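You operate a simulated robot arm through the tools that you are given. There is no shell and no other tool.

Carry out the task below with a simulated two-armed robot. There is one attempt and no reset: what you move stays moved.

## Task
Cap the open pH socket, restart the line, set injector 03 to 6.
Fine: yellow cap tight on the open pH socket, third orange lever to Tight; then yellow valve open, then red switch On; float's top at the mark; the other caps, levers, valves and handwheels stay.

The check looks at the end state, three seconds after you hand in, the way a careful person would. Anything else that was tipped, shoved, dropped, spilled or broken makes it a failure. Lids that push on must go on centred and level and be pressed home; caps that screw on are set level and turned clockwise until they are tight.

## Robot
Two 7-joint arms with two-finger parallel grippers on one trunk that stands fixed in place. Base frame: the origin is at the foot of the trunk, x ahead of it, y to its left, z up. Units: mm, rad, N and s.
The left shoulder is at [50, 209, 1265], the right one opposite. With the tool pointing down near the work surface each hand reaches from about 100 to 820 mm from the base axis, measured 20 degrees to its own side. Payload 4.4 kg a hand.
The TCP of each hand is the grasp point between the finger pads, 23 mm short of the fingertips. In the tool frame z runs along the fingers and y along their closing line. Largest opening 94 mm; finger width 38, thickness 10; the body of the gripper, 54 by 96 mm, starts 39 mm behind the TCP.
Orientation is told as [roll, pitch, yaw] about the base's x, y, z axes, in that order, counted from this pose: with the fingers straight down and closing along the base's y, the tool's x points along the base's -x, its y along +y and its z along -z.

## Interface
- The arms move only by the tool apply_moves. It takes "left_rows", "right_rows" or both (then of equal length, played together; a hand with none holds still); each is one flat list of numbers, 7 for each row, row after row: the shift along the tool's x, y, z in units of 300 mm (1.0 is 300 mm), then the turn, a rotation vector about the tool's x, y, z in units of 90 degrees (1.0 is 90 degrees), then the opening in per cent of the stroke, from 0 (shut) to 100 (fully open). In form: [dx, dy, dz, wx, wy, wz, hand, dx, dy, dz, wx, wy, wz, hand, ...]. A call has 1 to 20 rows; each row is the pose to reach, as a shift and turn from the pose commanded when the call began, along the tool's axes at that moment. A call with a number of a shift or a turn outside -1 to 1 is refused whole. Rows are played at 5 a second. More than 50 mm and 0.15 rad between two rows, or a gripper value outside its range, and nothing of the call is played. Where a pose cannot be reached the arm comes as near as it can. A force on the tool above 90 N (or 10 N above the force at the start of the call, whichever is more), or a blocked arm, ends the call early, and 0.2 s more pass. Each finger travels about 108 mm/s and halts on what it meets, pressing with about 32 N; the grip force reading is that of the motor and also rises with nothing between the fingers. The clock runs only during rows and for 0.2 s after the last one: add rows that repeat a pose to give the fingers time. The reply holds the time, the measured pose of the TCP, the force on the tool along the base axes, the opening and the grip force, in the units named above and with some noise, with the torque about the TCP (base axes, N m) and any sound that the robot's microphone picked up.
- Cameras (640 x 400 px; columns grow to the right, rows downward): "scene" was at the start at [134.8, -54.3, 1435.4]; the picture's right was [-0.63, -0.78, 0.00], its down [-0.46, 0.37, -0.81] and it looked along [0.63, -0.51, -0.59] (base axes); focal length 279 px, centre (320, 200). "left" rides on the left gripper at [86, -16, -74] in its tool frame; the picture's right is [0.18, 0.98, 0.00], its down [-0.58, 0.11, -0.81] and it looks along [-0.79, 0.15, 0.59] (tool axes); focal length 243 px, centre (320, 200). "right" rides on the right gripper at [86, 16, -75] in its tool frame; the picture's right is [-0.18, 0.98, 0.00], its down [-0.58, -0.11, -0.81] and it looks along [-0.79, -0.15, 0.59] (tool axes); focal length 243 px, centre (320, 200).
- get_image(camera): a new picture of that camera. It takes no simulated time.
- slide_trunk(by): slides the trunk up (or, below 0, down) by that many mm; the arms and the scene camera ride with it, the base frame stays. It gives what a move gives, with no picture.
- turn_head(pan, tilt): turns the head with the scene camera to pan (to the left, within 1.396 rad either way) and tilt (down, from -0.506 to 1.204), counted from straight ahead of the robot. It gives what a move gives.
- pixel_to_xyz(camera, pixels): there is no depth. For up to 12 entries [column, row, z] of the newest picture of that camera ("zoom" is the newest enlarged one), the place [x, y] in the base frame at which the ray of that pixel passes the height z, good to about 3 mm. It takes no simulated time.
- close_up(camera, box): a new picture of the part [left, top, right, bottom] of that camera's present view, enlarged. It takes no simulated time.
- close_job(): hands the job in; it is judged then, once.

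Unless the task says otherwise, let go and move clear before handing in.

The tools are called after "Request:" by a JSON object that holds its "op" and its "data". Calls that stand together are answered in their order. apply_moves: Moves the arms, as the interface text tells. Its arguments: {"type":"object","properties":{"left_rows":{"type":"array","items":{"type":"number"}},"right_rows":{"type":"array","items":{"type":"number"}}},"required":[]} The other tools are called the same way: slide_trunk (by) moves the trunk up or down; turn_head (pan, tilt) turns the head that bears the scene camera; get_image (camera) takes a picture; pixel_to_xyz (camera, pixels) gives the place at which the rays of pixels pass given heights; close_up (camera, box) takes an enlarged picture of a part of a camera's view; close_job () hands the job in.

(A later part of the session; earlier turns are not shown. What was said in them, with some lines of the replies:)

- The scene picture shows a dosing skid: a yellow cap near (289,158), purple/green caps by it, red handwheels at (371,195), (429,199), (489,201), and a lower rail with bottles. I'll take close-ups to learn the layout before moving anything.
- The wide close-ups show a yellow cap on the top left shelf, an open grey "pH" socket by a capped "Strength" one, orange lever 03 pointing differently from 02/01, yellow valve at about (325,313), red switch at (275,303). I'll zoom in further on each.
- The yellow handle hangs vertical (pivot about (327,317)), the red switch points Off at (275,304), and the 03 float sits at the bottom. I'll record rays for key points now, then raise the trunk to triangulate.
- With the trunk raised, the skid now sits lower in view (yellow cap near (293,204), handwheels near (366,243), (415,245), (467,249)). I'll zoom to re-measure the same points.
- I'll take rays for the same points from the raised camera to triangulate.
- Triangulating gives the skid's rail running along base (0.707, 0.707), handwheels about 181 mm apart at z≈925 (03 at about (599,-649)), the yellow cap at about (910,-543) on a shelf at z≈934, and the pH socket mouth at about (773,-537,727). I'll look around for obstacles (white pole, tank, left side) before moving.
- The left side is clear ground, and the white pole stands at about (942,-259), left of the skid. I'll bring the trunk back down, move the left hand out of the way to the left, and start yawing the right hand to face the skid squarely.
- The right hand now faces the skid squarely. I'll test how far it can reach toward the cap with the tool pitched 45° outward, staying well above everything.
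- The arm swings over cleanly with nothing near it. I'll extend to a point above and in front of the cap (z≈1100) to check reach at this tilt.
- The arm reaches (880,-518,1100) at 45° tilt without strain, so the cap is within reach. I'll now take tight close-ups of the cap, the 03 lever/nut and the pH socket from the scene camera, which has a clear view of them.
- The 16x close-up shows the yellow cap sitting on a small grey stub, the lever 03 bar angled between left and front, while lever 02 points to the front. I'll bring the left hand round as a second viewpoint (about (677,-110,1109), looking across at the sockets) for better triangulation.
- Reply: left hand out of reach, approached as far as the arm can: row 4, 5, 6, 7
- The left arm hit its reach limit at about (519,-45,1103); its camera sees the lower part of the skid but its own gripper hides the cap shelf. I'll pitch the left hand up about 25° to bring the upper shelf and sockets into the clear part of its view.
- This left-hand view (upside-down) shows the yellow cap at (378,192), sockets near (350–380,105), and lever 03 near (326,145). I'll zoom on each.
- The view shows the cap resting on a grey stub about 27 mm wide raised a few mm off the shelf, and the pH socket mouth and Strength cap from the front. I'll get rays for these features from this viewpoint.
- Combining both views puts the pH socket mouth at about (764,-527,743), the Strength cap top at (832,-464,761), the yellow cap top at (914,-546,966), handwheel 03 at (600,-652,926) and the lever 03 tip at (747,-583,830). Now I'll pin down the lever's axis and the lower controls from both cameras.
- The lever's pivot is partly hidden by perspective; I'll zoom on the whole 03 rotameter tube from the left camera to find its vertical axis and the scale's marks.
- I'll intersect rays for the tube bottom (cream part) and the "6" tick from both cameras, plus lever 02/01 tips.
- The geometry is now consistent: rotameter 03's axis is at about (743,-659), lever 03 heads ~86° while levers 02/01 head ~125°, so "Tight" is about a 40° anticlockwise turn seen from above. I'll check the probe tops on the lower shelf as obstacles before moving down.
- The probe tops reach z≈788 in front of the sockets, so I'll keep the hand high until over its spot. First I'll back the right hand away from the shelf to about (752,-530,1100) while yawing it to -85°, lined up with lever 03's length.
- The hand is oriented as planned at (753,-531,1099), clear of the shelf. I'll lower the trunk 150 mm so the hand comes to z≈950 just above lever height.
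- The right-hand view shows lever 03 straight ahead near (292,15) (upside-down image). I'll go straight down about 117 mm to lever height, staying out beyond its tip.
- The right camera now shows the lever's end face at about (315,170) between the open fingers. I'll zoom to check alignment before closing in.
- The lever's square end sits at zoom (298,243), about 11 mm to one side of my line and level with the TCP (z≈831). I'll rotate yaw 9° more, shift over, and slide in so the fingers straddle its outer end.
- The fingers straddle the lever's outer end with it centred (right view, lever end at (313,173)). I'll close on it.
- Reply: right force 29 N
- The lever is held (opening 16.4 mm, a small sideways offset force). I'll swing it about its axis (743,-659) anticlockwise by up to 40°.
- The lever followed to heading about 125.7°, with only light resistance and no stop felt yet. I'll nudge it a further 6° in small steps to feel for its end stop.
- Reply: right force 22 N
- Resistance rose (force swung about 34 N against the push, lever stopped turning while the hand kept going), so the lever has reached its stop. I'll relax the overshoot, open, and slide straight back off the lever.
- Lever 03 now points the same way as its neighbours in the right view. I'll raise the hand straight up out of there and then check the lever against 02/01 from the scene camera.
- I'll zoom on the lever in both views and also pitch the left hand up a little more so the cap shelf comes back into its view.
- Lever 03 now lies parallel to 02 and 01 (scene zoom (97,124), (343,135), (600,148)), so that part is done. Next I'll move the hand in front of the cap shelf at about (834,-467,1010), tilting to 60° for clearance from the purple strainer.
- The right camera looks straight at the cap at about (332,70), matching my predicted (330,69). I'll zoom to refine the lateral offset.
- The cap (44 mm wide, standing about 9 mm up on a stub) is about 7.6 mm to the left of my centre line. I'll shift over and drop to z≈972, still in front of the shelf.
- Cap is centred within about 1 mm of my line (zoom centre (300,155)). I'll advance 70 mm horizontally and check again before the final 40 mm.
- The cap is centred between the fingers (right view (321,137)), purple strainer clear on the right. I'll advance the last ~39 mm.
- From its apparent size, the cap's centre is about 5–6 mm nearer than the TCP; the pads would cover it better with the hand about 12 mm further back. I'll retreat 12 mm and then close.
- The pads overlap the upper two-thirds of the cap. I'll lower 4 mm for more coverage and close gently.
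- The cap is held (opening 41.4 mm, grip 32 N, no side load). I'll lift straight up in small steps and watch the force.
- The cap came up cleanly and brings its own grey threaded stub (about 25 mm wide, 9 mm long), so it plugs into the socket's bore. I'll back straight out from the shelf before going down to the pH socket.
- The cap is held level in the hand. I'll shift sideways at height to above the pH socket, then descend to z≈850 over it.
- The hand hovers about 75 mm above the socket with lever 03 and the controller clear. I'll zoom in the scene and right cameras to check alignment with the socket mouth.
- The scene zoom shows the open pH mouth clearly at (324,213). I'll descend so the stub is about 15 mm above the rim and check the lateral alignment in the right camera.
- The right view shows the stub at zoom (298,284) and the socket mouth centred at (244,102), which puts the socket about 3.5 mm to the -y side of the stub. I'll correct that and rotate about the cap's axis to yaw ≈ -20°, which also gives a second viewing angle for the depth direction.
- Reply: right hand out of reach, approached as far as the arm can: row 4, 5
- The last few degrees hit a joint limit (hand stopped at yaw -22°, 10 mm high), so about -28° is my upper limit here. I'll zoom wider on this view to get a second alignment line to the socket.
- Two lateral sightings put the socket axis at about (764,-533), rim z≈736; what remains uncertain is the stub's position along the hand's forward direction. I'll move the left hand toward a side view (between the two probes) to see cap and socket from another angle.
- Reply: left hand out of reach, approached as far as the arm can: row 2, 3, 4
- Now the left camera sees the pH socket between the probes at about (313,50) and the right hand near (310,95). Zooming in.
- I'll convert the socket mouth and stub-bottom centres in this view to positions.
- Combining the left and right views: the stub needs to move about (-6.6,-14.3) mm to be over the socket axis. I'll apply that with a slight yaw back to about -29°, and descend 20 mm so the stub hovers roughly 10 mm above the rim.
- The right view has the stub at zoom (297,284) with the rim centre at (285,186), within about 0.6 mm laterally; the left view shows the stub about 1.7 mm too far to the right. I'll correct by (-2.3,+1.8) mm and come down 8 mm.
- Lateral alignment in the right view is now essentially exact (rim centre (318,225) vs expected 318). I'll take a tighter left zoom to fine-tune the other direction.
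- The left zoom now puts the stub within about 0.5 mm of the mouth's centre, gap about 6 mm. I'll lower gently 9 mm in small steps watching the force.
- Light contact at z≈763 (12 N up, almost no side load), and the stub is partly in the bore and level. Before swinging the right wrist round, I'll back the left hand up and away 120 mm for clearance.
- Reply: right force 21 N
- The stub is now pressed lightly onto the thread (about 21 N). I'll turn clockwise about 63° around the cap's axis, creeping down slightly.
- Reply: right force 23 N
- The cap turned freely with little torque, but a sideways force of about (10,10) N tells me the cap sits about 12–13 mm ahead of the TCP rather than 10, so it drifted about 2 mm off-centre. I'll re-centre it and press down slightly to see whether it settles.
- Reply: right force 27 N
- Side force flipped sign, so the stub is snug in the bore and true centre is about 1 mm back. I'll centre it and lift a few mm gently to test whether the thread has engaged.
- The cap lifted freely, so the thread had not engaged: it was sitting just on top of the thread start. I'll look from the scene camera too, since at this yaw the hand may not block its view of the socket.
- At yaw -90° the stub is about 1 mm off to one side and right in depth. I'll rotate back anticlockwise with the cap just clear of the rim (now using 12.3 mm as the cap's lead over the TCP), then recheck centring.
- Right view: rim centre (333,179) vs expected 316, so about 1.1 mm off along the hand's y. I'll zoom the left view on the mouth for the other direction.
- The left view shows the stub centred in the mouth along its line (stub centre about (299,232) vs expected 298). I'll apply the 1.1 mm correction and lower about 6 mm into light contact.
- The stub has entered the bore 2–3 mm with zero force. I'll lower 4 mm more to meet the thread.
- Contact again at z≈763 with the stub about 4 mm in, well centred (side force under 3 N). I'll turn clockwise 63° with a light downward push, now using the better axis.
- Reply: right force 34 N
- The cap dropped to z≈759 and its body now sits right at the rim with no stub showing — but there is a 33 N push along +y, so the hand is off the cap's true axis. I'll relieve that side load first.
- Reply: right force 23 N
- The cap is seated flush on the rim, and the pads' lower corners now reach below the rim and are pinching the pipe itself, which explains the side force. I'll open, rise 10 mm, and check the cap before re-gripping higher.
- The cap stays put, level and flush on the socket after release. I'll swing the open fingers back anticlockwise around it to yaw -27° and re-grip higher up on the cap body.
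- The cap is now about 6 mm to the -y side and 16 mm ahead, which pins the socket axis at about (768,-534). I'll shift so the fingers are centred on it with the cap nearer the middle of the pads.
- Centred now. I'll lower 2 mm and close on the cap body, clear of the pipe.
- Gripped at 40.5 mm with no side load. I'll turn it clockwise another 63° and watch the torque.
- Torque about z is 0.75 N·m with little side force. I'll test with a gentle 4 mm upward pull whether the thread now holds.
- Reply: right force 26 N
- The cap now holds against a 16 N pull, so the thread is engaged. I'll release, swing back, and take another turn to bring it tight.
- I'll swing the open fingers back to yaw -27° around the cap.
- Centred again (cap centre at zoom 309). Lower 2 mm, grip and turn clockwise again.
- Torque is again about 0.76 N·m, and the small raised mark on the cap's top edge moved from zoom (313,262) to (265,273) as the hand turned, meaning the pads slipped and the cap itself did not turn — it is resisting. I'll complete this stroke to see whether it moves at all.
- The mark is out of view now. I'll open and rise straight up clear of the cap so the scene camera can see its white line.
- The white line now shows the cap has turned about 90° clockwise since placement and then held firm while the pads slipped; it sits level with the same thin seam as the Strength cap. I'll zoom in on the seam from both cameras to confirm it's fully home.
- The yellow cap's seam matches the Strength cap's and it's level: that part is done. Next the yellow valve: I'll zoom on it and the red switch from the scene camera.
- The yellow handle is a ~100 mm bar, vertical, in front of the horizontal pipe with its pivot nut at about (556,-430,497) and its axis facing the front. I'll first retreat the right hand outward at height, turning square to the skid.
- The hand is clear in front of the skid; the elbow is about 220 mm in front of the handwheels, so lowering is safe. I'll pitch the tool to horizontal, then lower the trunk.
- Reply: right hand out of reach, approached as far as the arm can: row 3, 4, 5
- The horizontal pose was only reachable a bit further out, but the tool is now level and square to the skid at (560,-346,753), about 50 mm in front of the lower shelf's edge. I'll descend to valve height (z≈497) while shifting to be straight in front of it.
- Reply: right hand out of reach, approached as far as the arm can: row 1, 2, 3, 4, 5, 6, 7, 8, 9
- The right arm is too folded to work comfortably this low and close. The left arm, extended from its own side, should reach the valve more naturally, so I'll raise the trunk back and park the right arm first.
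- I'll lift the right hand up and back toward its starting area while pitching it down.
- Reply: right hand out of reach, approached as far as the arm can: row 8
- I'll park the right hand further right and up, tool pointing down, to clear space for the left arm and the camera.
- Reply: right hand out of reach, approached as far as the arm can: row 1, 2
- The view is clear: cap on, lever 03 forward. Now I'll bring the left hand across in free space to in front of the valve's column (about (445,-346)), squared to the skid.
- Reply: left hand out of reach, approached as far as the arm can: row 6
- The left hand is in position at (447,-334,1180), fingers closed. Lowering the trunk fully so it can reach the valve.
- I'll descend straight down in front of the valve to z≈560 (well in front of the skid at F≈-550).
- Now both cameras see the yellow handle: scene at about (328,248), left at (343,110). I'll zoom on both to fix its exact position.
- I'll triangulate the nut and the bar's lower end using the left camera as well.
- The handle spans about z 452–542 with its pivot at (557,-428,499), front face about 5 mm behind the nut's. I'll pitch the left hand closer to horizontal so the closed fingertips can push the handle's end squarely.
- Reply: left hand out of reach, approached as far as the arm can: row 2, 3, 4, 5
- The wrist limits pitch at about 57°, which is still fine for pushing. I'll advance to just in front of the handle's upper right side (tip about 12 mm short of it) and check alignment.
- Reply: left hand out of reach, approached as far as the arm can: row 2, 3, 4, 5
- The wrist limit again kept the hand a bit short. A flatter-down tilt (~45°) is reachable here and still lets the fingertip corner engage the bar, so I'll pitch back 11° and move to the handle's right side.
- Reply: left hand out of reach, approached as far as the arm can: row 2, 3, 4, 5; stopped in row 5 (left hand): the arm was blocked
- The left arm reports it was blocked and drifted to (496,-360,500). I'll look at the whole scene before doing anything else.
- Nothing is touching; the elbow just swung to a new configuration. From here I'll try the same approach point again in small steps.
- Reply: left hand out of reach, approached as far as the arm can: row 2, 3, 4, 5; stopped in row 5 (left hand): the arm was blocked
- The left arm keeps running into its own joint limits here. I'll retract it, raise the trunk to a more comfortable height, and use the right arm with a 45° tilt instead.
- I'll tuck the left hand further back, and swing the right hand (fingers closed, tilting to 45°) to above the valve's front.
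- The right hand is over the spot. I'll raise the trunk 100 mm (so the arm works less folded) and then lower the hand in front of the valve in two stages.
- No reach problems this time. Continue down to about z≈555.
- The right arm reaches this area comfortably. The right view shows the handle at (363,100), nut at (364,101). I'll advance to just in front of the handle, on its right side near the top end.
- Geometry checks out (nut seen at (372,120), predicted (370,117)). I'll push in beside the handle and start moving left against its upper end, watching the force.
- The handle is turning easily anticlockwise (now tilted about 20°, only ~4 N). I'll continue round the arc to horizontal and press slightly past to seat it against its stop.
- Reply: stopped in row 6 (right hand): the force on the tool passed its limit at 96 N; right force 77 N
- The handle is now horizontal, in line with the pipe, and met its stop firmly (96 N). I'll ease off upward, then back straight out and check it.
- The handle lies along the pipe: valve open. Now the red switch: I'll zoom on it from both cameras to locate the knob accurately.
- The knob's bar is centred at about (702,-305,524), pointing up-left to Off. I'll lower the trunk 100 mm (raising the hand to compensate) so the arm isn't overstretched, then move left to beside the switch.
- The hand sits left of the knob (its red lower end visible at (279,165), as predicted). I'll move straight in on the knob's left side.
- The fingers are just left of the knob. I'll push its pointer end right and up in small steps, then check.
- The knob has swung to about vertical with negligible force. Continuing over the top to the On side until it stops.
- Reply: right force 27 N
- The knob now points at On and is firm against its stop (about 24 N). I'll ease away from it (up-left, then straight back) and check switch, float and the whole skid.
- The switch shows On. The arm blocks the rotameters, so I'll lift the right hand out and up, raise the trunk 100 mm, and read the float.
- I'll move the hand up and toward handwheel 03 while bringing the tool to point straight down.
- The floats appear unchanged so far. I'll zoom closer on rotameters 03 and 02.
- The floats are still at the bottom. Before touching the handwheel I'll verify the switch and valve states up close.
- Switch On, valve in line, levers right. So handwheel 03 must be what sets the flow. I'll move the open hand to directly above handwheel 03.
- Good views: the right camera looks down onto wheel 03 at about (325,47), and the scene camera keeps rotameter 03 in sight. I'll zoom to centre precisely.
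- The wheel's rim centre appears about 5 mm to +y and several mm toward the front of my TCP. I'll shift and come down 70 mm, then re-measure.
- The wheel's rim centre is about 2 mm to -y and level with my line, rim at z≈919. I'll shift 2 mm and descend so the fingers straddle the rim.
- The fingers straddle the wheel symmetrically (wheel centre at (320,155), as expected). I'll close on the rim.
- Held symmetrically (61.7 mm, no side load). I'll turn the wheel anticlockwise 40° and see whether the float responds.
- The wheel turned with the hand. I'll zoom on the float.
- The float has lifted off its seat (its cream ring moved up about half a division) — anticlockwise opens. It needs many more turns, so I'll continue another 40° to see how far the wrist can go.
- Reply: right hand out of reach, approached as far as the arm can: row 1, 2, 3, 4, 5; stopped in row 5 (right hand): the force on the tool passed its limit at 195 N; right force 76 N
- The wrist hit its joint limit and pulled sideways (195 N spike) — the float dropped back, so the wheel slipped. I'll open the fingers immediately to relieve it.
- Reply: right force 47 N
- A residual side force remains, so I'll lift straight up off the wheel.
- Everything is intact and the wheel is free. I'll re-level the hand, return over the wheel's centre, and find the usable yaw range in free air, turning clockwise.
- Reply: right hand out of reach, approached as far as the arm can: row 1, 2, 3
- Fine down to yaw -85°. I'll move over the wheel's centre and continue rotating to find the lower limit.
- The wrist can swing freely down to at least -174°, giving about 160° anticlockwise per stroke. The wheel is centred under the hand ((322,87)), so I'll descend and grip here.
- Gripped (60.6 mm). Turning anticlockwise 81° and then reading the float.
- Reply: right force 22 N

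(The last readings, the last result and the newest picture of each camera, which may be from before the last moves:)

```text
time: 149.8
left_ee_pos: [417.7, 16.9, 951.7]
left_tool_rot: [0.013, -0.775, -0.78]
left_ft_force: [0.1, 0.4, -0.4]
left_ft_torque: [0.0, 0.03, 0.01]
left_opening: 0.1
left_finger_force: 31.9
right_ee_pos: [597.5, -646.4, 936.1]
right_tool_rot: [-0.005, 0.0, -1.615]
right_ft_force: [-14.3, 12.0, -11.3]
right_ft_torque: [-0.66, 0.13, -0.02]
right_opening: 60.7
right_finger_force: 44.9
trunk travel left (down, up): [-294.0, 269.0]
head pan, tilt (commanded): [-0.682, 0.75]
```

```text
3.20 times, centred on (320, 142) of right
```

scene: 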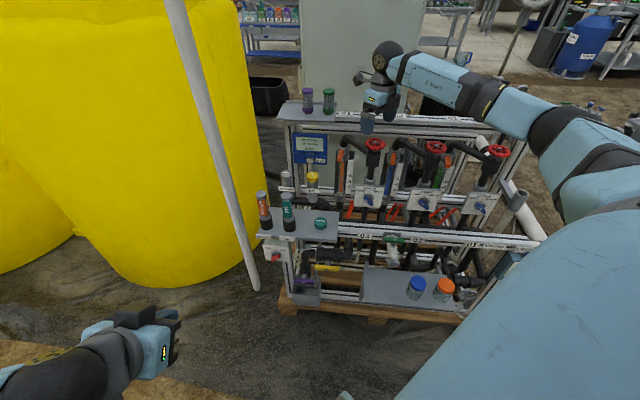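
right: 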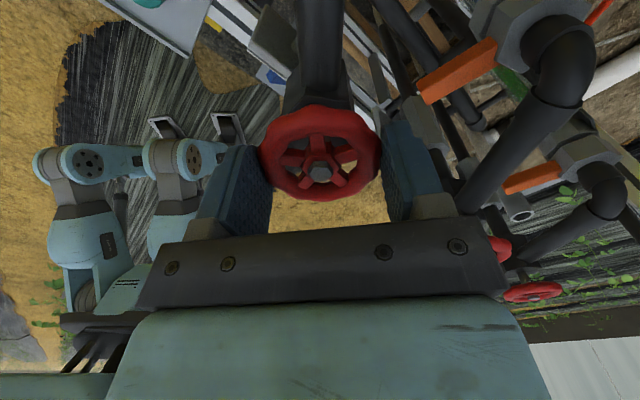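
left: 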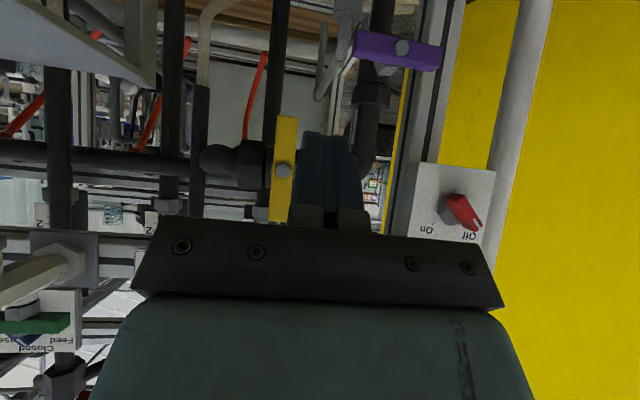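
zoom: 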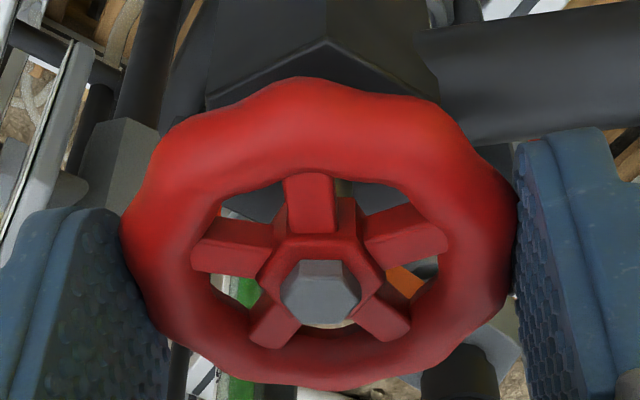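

The float is rising nicely (ring top now near 2). Lateral force suggests the axis is about 2 mm off; I'll correct that while turning another 73°.

Request:
{"op": "apply_moves", "data": {"right_rows": [0.0067, -0.0067, 0, 0, 0, -0.09, 50, 0.0067, -0.0067, 0, 0, 0, -0.18, 50, 0.0067, -0.0067, 0, 0, 0, -0.27, 50, 0.0067, -0.0067, 0, 0, 0, -0.36, 50, 0.0067, -0.0067, 0, 0, 0, -0.45, 50, 0.0067, -0.0067, 0, 0, 0, -0.54, 50, 0.0067, -0.0067, 0, 0, 0, -0.63, 50, 0.0067, -0.0067, 0, 0, 0, -0.72, 50, 0.0067, -0.0067, 0, 0, 0, -0.78, 50]}}

Request:
{"op": "close_up", "data": {"camera": "scene", "box": [332, 165, 372, 190]}}

```text
time: 151.8
left_ee_pos: [420.1, 16.3, 951.5]
left_tool_rot: [0.013, -0.773, -0.782]
left_ft_force: [-0.1, 0.1, 0.4]
left_ft_torque: [0.04, 0.0, 0.0]
left_opening: 0.0
left_finger_force: 31.8
right_ee_pos: [596.4, -648.2, 935.9]
right_tool_rot: [0.0, 0.0, -0.388]
right_ft_force: [4.8, -13.9, -1.8]
right_ft_torque: [-0.7, 0.07, -0.04]
right_opening: 60.8
right_finger_force: 45.1
trunk travel left (down, up): [-294.0, 269.0]
head pan, tilt (commanded): [-0.682, 0.75]
```

```text
16.00 times, centred on (352, 178) of scene
```

zoom: 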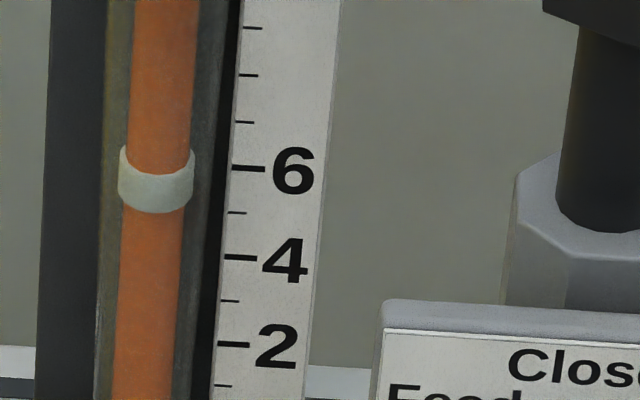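

The float's ring is now near 6 in this view, but the camera looks down at it, so parallax matters. I'll lower the left hand so its camera is level with the 6 mark (z≈714) for an honest reading, holding the wheel still.

Request:
{"op": "apply_moves", "data": {"left_rows": [0.09, 0, 0.092, 0, 0, 0, 0, 0.18, 0, 0.184, 0, 0, 0, 0, 0.27, 0, 0.277, 0, 0, 0, 0, 0.36, 0, 0.369, 0, 0, 0, 0, 0.45, 0, 0.461, 0, 0, 0, 0, 0.54, 0, 0.553, 0, 0, 0, 0, 0.54, 0, 0.553, 0, 0, 0, 0]}}

Request:
{"op": "get_image", "data": {"camera": "left"}}

Request:
{"op": "get_image", "data": {"camera": "scene"}}

```text
time: 153.6
left_ee_pos: [443.5, 72.7, 794.0]
left_tool_rot: [-0.084, -0.836, -0.741]
left_ft_force: [0.1, 0.7, -0.8]
left_ft_torque: [-0.02, -0.04, 0.03]
left_opening: 0.0
left_finger_force: 32.3
left hand out of reach, approached as far as the arm can: row 3, 4, 5, 6, 7
right_ee_pos: [596.2, -644.6, 934.9]
right_tool_rot: [-0.003, 0.004, -0.394]
right_ft_force: [-1.2, -1.1, -4.4]
right_ft_torque: [1.01, -0.8, 0.0]
right_opening: 60.4
right_finger_force: 44.8
trunk travel left (down, up): [-294.0, 269.0]
head pan, tilt (commanded): [-0.682, 0.75]
stopped in row 7 (left hand): the arm was blocked; the commanded pose is now the measured one
```

```text
taken
```

left: 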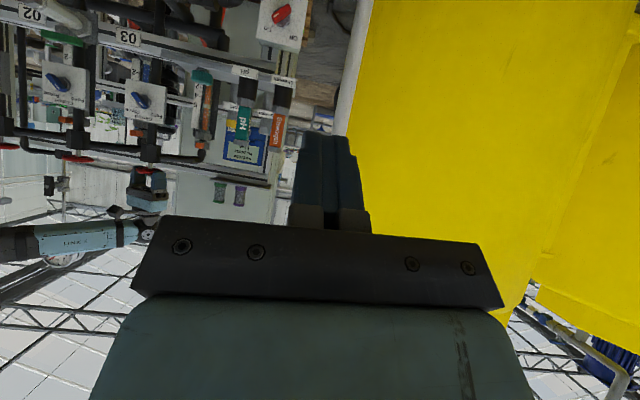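

```text
taken
```

scene: 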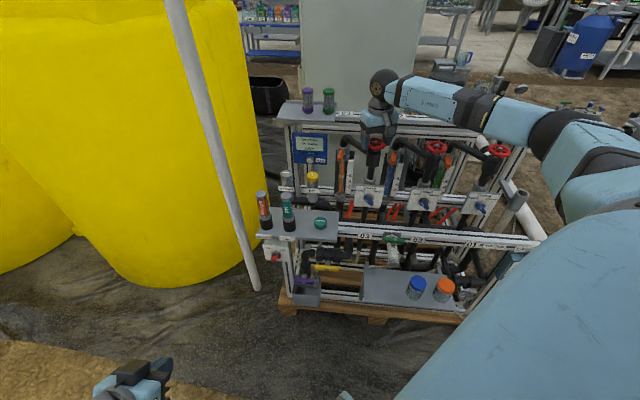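

The left camera is now at about z≈780, nearly level with the scale. I'll zoom on rotameter 03 there.

Request:
{"op": "close_up", "data": {"camera": "left", "box": [186, 85, 226, 110]}}

Request:
{"op": "close_up", "data": {"camera": "left", "box": [180, 60, 228, 140]}}

Request:
{"op": "close_up", "data": {"camera": "scene", "box": [332, 165, 372, 190]}}

```text
16.00 times, centred on (206, 98) of left
```

zoom: 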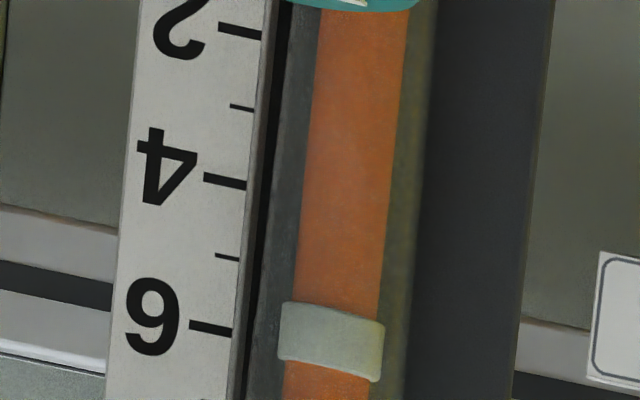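

```text
5.00 times, centred on (204, 100) of left
```

zoom: 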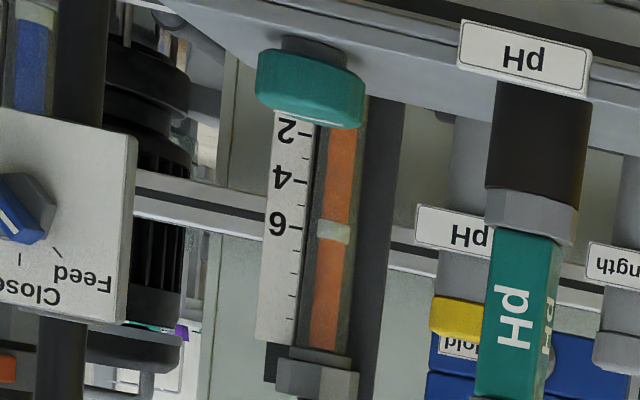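

```text
16.00 times, centred on (352, 178) of scene
```

zoom: 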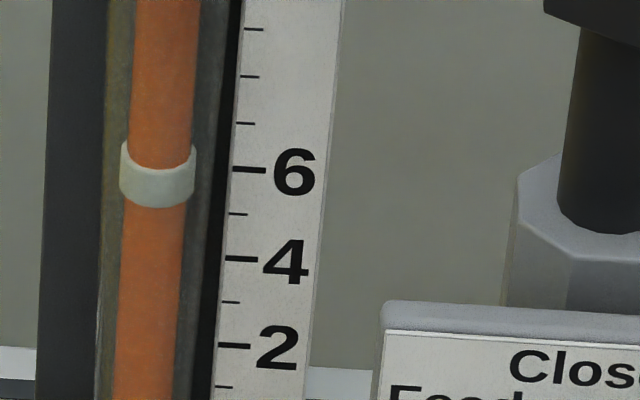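

From this nearly level view (upside-down), the float's top edge (image-lower side, y≈371 at its centre) sits slightly past the extended 6 line (y≈353): reading about 6.2. I'll zoom once more to measure it well.

Request:
{"op": "close_up", "data": {"camera": "left", "box": [186, 92, 226, 117]}}

```text
16.00 times, centred on (206, 104) of left
```

zoom: 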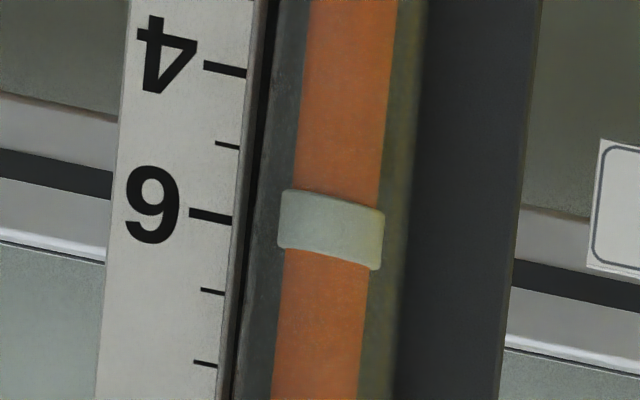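

Request:
{"op": "pixel_to_xyz", "data": {"camera": "left", "pixels": [[200.5, 105.75, 714], [200.5, 105.75, 704], [200.5, 105.75, 720], [206.6, 106.3, 714]]}}

```text
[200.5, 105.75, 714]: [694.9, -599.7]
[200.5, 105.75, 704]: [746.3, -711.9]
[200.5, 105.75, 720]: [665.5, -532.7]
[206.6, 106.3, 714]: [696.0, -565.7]
```

Correcting for the slight viewing angle, the float's top is about 0.2 above the 6 line. At roughly 19° per division, I'll turn the wheel back clockwise 4° and read again.

Request:
{"op": "apply_moves", "data": {"right_rows": [0, 0, 0, 0, 0, 0.022, 50, 0, 0, 0, 0, 0, 0.0444, 50, 0, 0, 0, 0, 0, 0.0444, 50, 0, 0, 0, 0, 0, 0.0444, 50]}}

Request:
{"op": "close_up", "data": {"camera": "left", "box": [186, 92, 226, 117]}}

Request:
{"op": "close_up", "data": {"camera": "scene", "box": [332, 165, 372, 190]}}

```text
time: 154.6
left_ee_pos: [442.1, 72.7, 792.1]
left_tool_rot: [-0.089, -0.832, -0.741]
left_ft_force: [1.1, -0.1, 0.3]
left_ft_torque: [0.01, -0.01, -0.01]
left_opening: 0.2
left_finger_force: 32.1
right_ee_pos: [595.2, -645.8, 936.1]
right_tool_rot: [-0.004, 0.004, -0.464]
right_ft_force: [11.2, -2.3, 0.0]
right_ft_torque: [0.7, 0.56, -0.01]
right_opening: 60.5
right_finger_force: 44.6
trunk travel left (down, up): [-294.0, 269.0]
head pan, tilt (commanded): [-0.682, 0.75]
```

```text
16.00 times, centred on (206, 104) of left
```

zoom: 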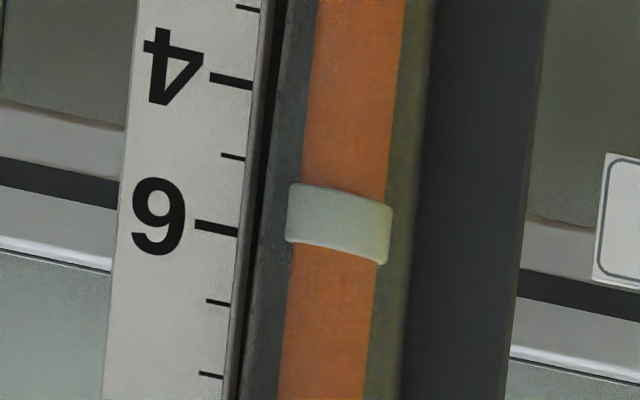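

```text
16.00 times, centred on (352, 178) of scene
```

zoom: 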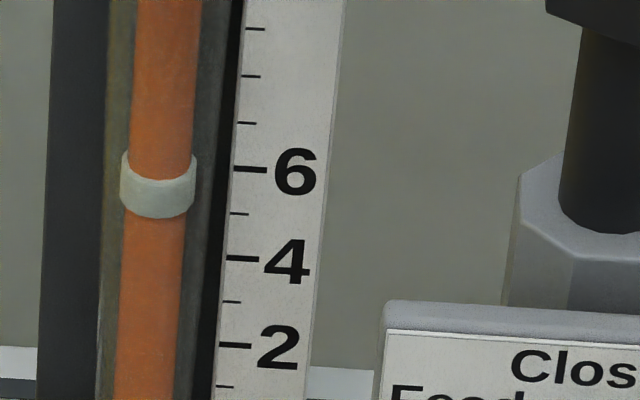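

Now the float's top (centre y≈253) meets the 6 line (y≈252) in the level view. I'll release the wheel carefully, lift clear, and re-check that it stayed.

Request:
{"op": "apply_moves", "data": {"right_rows": [0, 0, 0, 0, 0, 0, 75, 0, 0, 0, 0, 0, 0, 90, 0, 0, 0, 0, 0, 0, 100, 0, 0, -0.05, 0, 0, 0, 100, 0, 0, -0.12, 0, 0, 0, 100, 0, 0, -0.2, 0, 0, 0, 100, 0, 0, -0.2, 0, 0, 0, 100]}}

Request:
{"op": "close_up", "data": {"camera": "left", "box": [186, 92, 226, 117]}}

Request:
{"op": "close_up", "data": {"camera": "scene", "box": [332, 165, 372, 190]}}

```text
time: 156.2
left_ee_pos: [442.2, 72.5, 793.0]
left_tool_rot: [-0.087, -0.835, -0.741]
left_ft_force: [0.6, -0.2, 0.5]
left_ft_torque: [0.01, 0.01, 0.0]
left_opening: 0.0
left_finger_force: 32.1
right_ee_pos: [596.1, -646.4, 996.0]
right_tool_rot: [-0.004, 0.003, -0.464]
right_ft_force: [0.6, -0.4, -0.5]
right_ft_torque: [0.0, 0.01, 0.03]
right_opening: 94.0
right_finger_force: 0.0
trunk travel left (down, up): [-294.0, 269.0]
head pan, tilt (commanded): [-0.682, 0.75]
```

```text
16.00 times, centred on (206, 104) of left
```

zoom: 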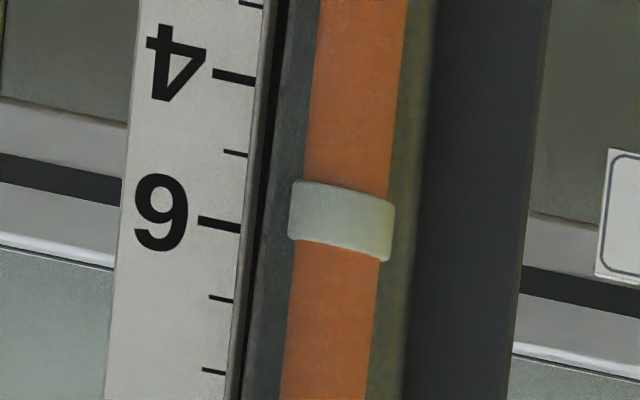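

```text
16.00 times, centred on (352, 178) of scene
```

zoom: 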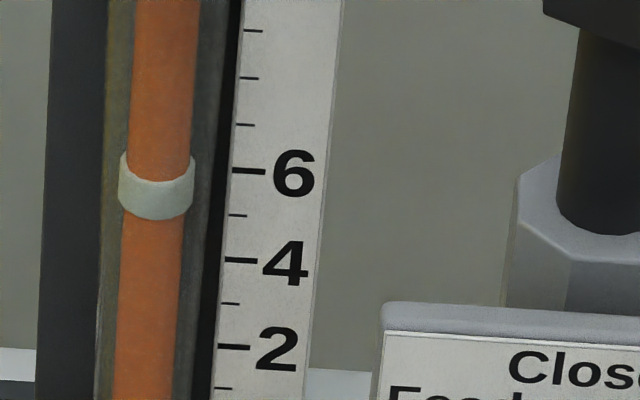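

After release the float's top still lines up with 6 (edge y≈250 vs line ≈249). I'll raise the right hand and withdraw it from over the skid.

Request:
{"op": "apply_moves", "data": {"right_rows": [0, 0, -0.13, 0, 0, 0, 100, 0, 0, -0.26, 0, 0, 0, 100, 0, 0, -0.36, 0, 0, 0, 100, 0.15, 0.03, -0.36, 0, 0, 0, 100, 0.3, 0.06, -0.36, 0, 0, 0, 100, 0.45, 0.1, -0.36, 0, 0, 0, 100, 0.6, 0.13, -0.36, 0, 0, 0, 100, 0.75, 0.16, -0.36, 0, 0, 0, 100, 0.88, 0.19, -0.36, 0, 0, 0, 100]}}

Request:
{"op": "get_image", "data": {"camera": "scene"}}

Request:
{"op": "get_image", "data": {"camera": "left"}}

```text
time: 158.2
left_ee_pos: [442.0, 73.6, 793.4]
left_tool_rot: [-0.088, -0.837, -0.741]
left_ft_force: [-0.1, 0.6, -0.1]
left_ft_torque: [-0.03, -0.01, 0.01]
left_opening: 0.1
left_finger_force: 32.1
right_ee_pos: [384.4, -475.4, 1103.0]
right_tool_rot: [-0.004, 0.002, -0.463]
right_ft_force: [-0.3, 0.9, -0.9]
right_ft_torque: [-0.06, -0.01, -0.03]
right_opening: 93.7
right_finger_force: 0.0
trunk travel left (down, up): [-294.0, 269.0]
head pan, tilt (commanded): [-0.682, 0.75]
```

```text
taken
```

scene: 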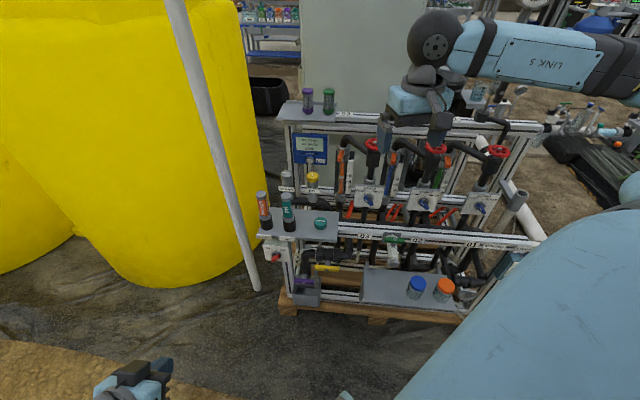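

```text
taken
```

left: 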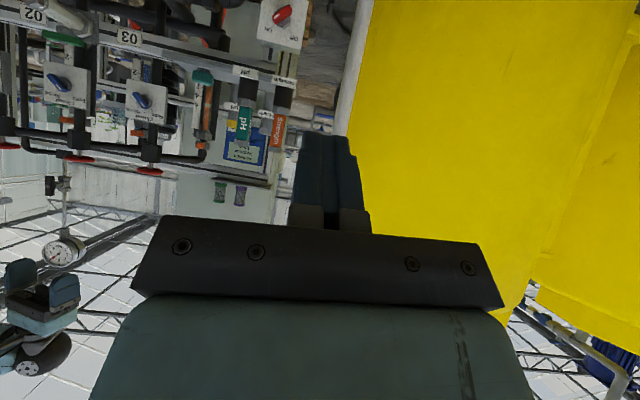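

Right hand is clear. I'll check all the controls and the cap for leaks or anything disturbed.

Request:
{"op": "close_up", "data": {"camera": "scene", "box": [270, 90, 398, 170]}}

Request:
{"op": "close_up", "data": {"camera": "scene", "box": [272, 155, 400, 235]}}

Request:
{"op": "close_up", "data": {"camera": "scene", "box": [370, 110, 530, 210]}}

Request:
{"op": "close_up", "data": {"camera": "scene", "box": [245, 190, 405, 310]}}

Request:
{"op": "close_up", "data": {"camera": "left", "box": [186, 92, 226, 117]}}

```text
5.00 times, centred on (334, 130) of scene
```

zoom: 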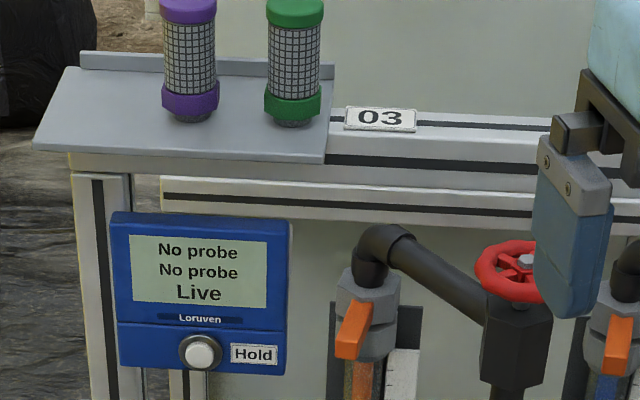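

```text
5.00 times, centred on (336, 195) of scene
```

zoom: 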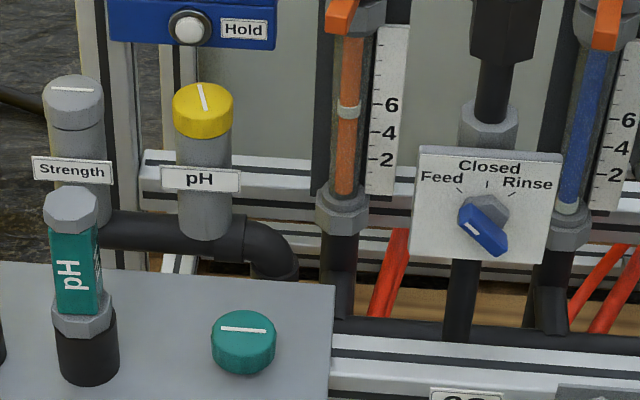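

```text
4.00 times, centred on (450, 160) of scene
```

zoom: 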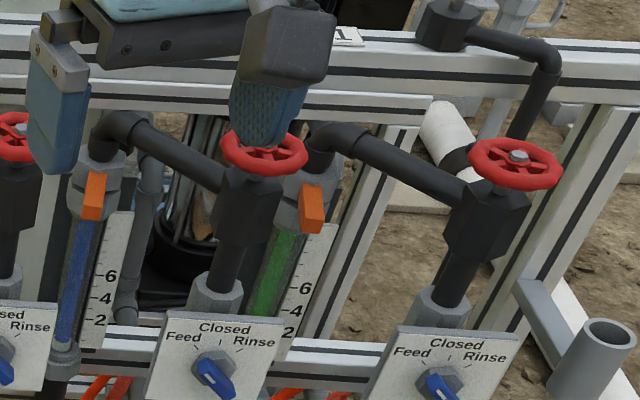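

```text
3.33 times, centred on (325, 250) of scene
```

zoom: 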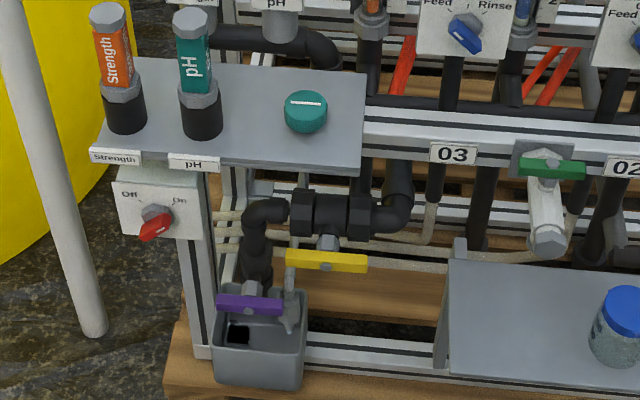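

```text
16.00 times, centred on (206, 104) of left
```

zoom: 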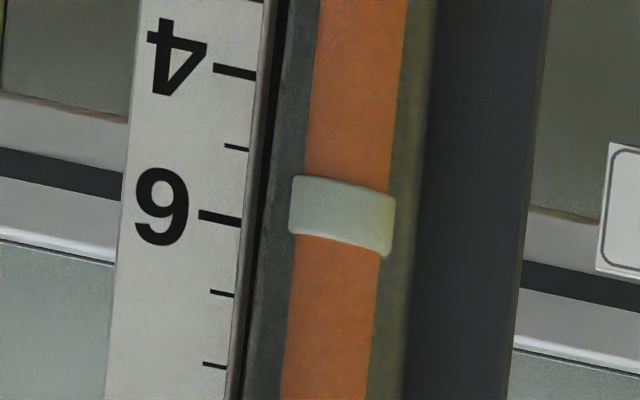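

All controls look right: cap flush, lever 03 parallel to the others, yellow handle along the pipe, switch On, other wheels, levers and bottles untouched, no leaks. I'll let a few seconds pass with the hands drawn back and re-read the float for drift.

Request:
{"op": "apply_moves", "data": {"right_rows": [0, 0, -0.05, 0, 0, 0, 100, 0.05, 0, -0.1, 0, 0, 0, 100, 0.1, 0, -0.1, 0, 0, 0, 100, 0.15, 0, -0.1, 0, 0, 0, 100, 0.15, 0, -0.1, 0, 0, 0, 100, 0.15, 0, -0.1, 0, 0, 0, 100, 0.15, 0, -0.1, 0, 0, 0, 100, 0.15, 0, -0.1, 0, 0, 0, 100, 0.15, 0, -0.1, 0, 0, 0, 100, 0.15, 0, -0.1, 0, 0, 0, 100, 0.15, 0, -0.1, 0, 0, 0, 100, 0.15, 0, -0.1, 0, 0, 0, 100, 0.15, 0, -0.1, 0, 0, 0, 100, 0.15, 0, -0.1, 0, 0, 0, 100, 0.15, 0, -0.1, 0, 0, 0, 100, 0.15, 0, -0.1, 0, 0, 0, 100, 0.15, 0, -0.1, 0, 0, 0, 100, 0.15, 0, -0.1, 0, 0, 0, 100]}}

Request:
{"op": "close_up", "data": {"camera": "left", "box": [186, 92, 226, 117]}}

Request:
{"op": "close_up", "data": {"camera": "scene", "box": [332, 165, 372, 190]}}

Request:
{"op": "close_up", "data": {"camera": "scene", "box": [320, 130, 480, 230]}}

```text
time: 162.0
left_ee_pos: [441.8, 73.1, 794.7]
left_tool_rot: [-0.087, -0.834, -0.74]
left_ft_force: [0.3, 0.6, 0.4]
left_ft_torque: [-0.03, 0.02, -0.01]
left_opening: 0.2
left_finger_force: 32.1
right_ee_pos: [345.2, -457.0, 1134.0]
right_tool_rot: [-0.004, 0.001, -0.462]
right_ft_force: [-1.4, 0.5, 0.4]
right_ft_torque: [-0.01, -0.01, 0.0]
right_opening: 94.2
right_finger_force: 0.1
trunk travel left (down, up): [-294.0, 269.0]
head pan, tilt (commanded): [-0.682, 0.75]
```

```text
16.00 times, centred on (206, 104) of left
```

zoom: 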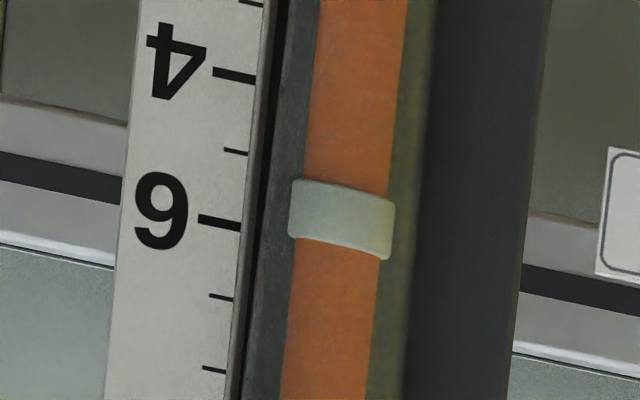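

```text
16.00 times, centred on (352, 178) of scene
```

zoom: 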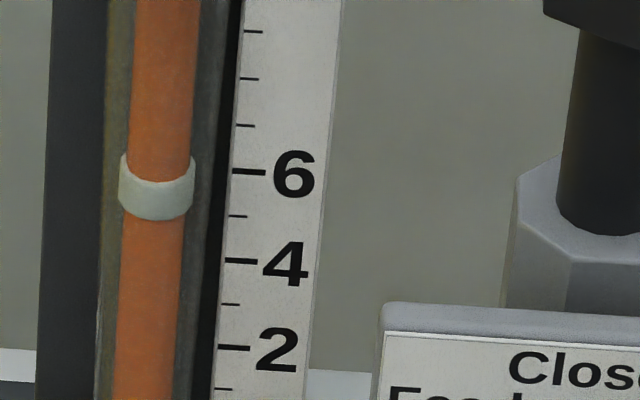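

```text
4.00 times, centred on (400, 180) of scene
```

zoom: 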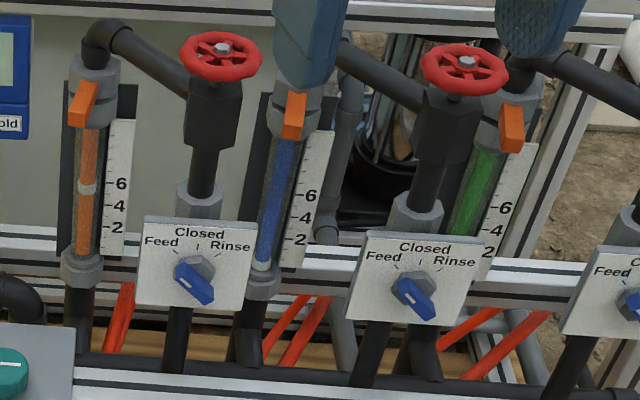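

Request:
{"op": "pixel_to_xyz", "data": {"camera": "left", "pixels": [[207.2, 107.53, 714], [207.2, 107.53, 704], [201.0, 106.1, 714], [201.0, 106.1, 704]]}}

Request:
{"op": "pixel_to_xyz", "data": {"camera": "scene", "pixels": [[341.8, 174.75, 714], [341.8, 174.75, 704], [346.5, 175.75, 714], [346.5, 175.75, 704]]}}

```text
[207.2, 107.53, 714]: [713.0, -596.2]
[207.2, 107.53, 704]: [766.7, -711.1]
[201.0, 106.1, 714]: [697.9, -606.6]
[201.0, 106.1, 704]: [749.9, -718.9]
```

```text
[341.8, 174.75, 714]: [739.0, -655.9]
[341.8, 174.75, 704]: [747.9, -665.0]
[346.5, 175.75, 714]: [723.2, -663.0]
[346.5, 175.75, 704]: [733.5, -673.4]
```

Both cameras triangulate the float's top and the 6 mark to the same height (z≈708), steady after several seconds. The cap is home, lever 03 is tight, the valve is open, the switch is On, both hands are clear and nothing else has moved, so I'm handing in.

Request:
{"op": "close_job", "data": {}}

```text
The job is handed in.
```

The pH socket is capped, the line is running, and injector 03 reads 6. I handed the job in, and no verdict came back.

- **Yellow cap:** It is screwed into the open pH socket, level, with the same thin seam as the Strength cap. It turned about 90° clockwise, then held while the gripper pads slipped on it. That slip, at roughly 0.76 N·m, is all the torque I could put on it.
- **Third orange lever:** It is turned to its stop and now parallel to levers 02 and 01. I saw no "Tight" label, so I took the other two levers as the reference.
- **Yellow valve:** I opened it after the cap and lever. The handle lies along the pipe and is against its stop.
- **Red switch:** I set it to On last. The knob points at On and is against its stop.
- **Injector 03:** Seen level from the left hand's camera, the float's top lines up with the 6 mark. It stayed there for several seconds after I let go of the handwheel.

While I was turning handwheel 03, the wrist hit a joint limit and the force on the hand spiked to 195 N. The wheel slipped back to closed. I released it, found nothing moved or broken, and set it again with a different grip.

The other caps, levers, valves and handwheels look unchanged, I saw no leaks, and both hands were clear when I handed in.
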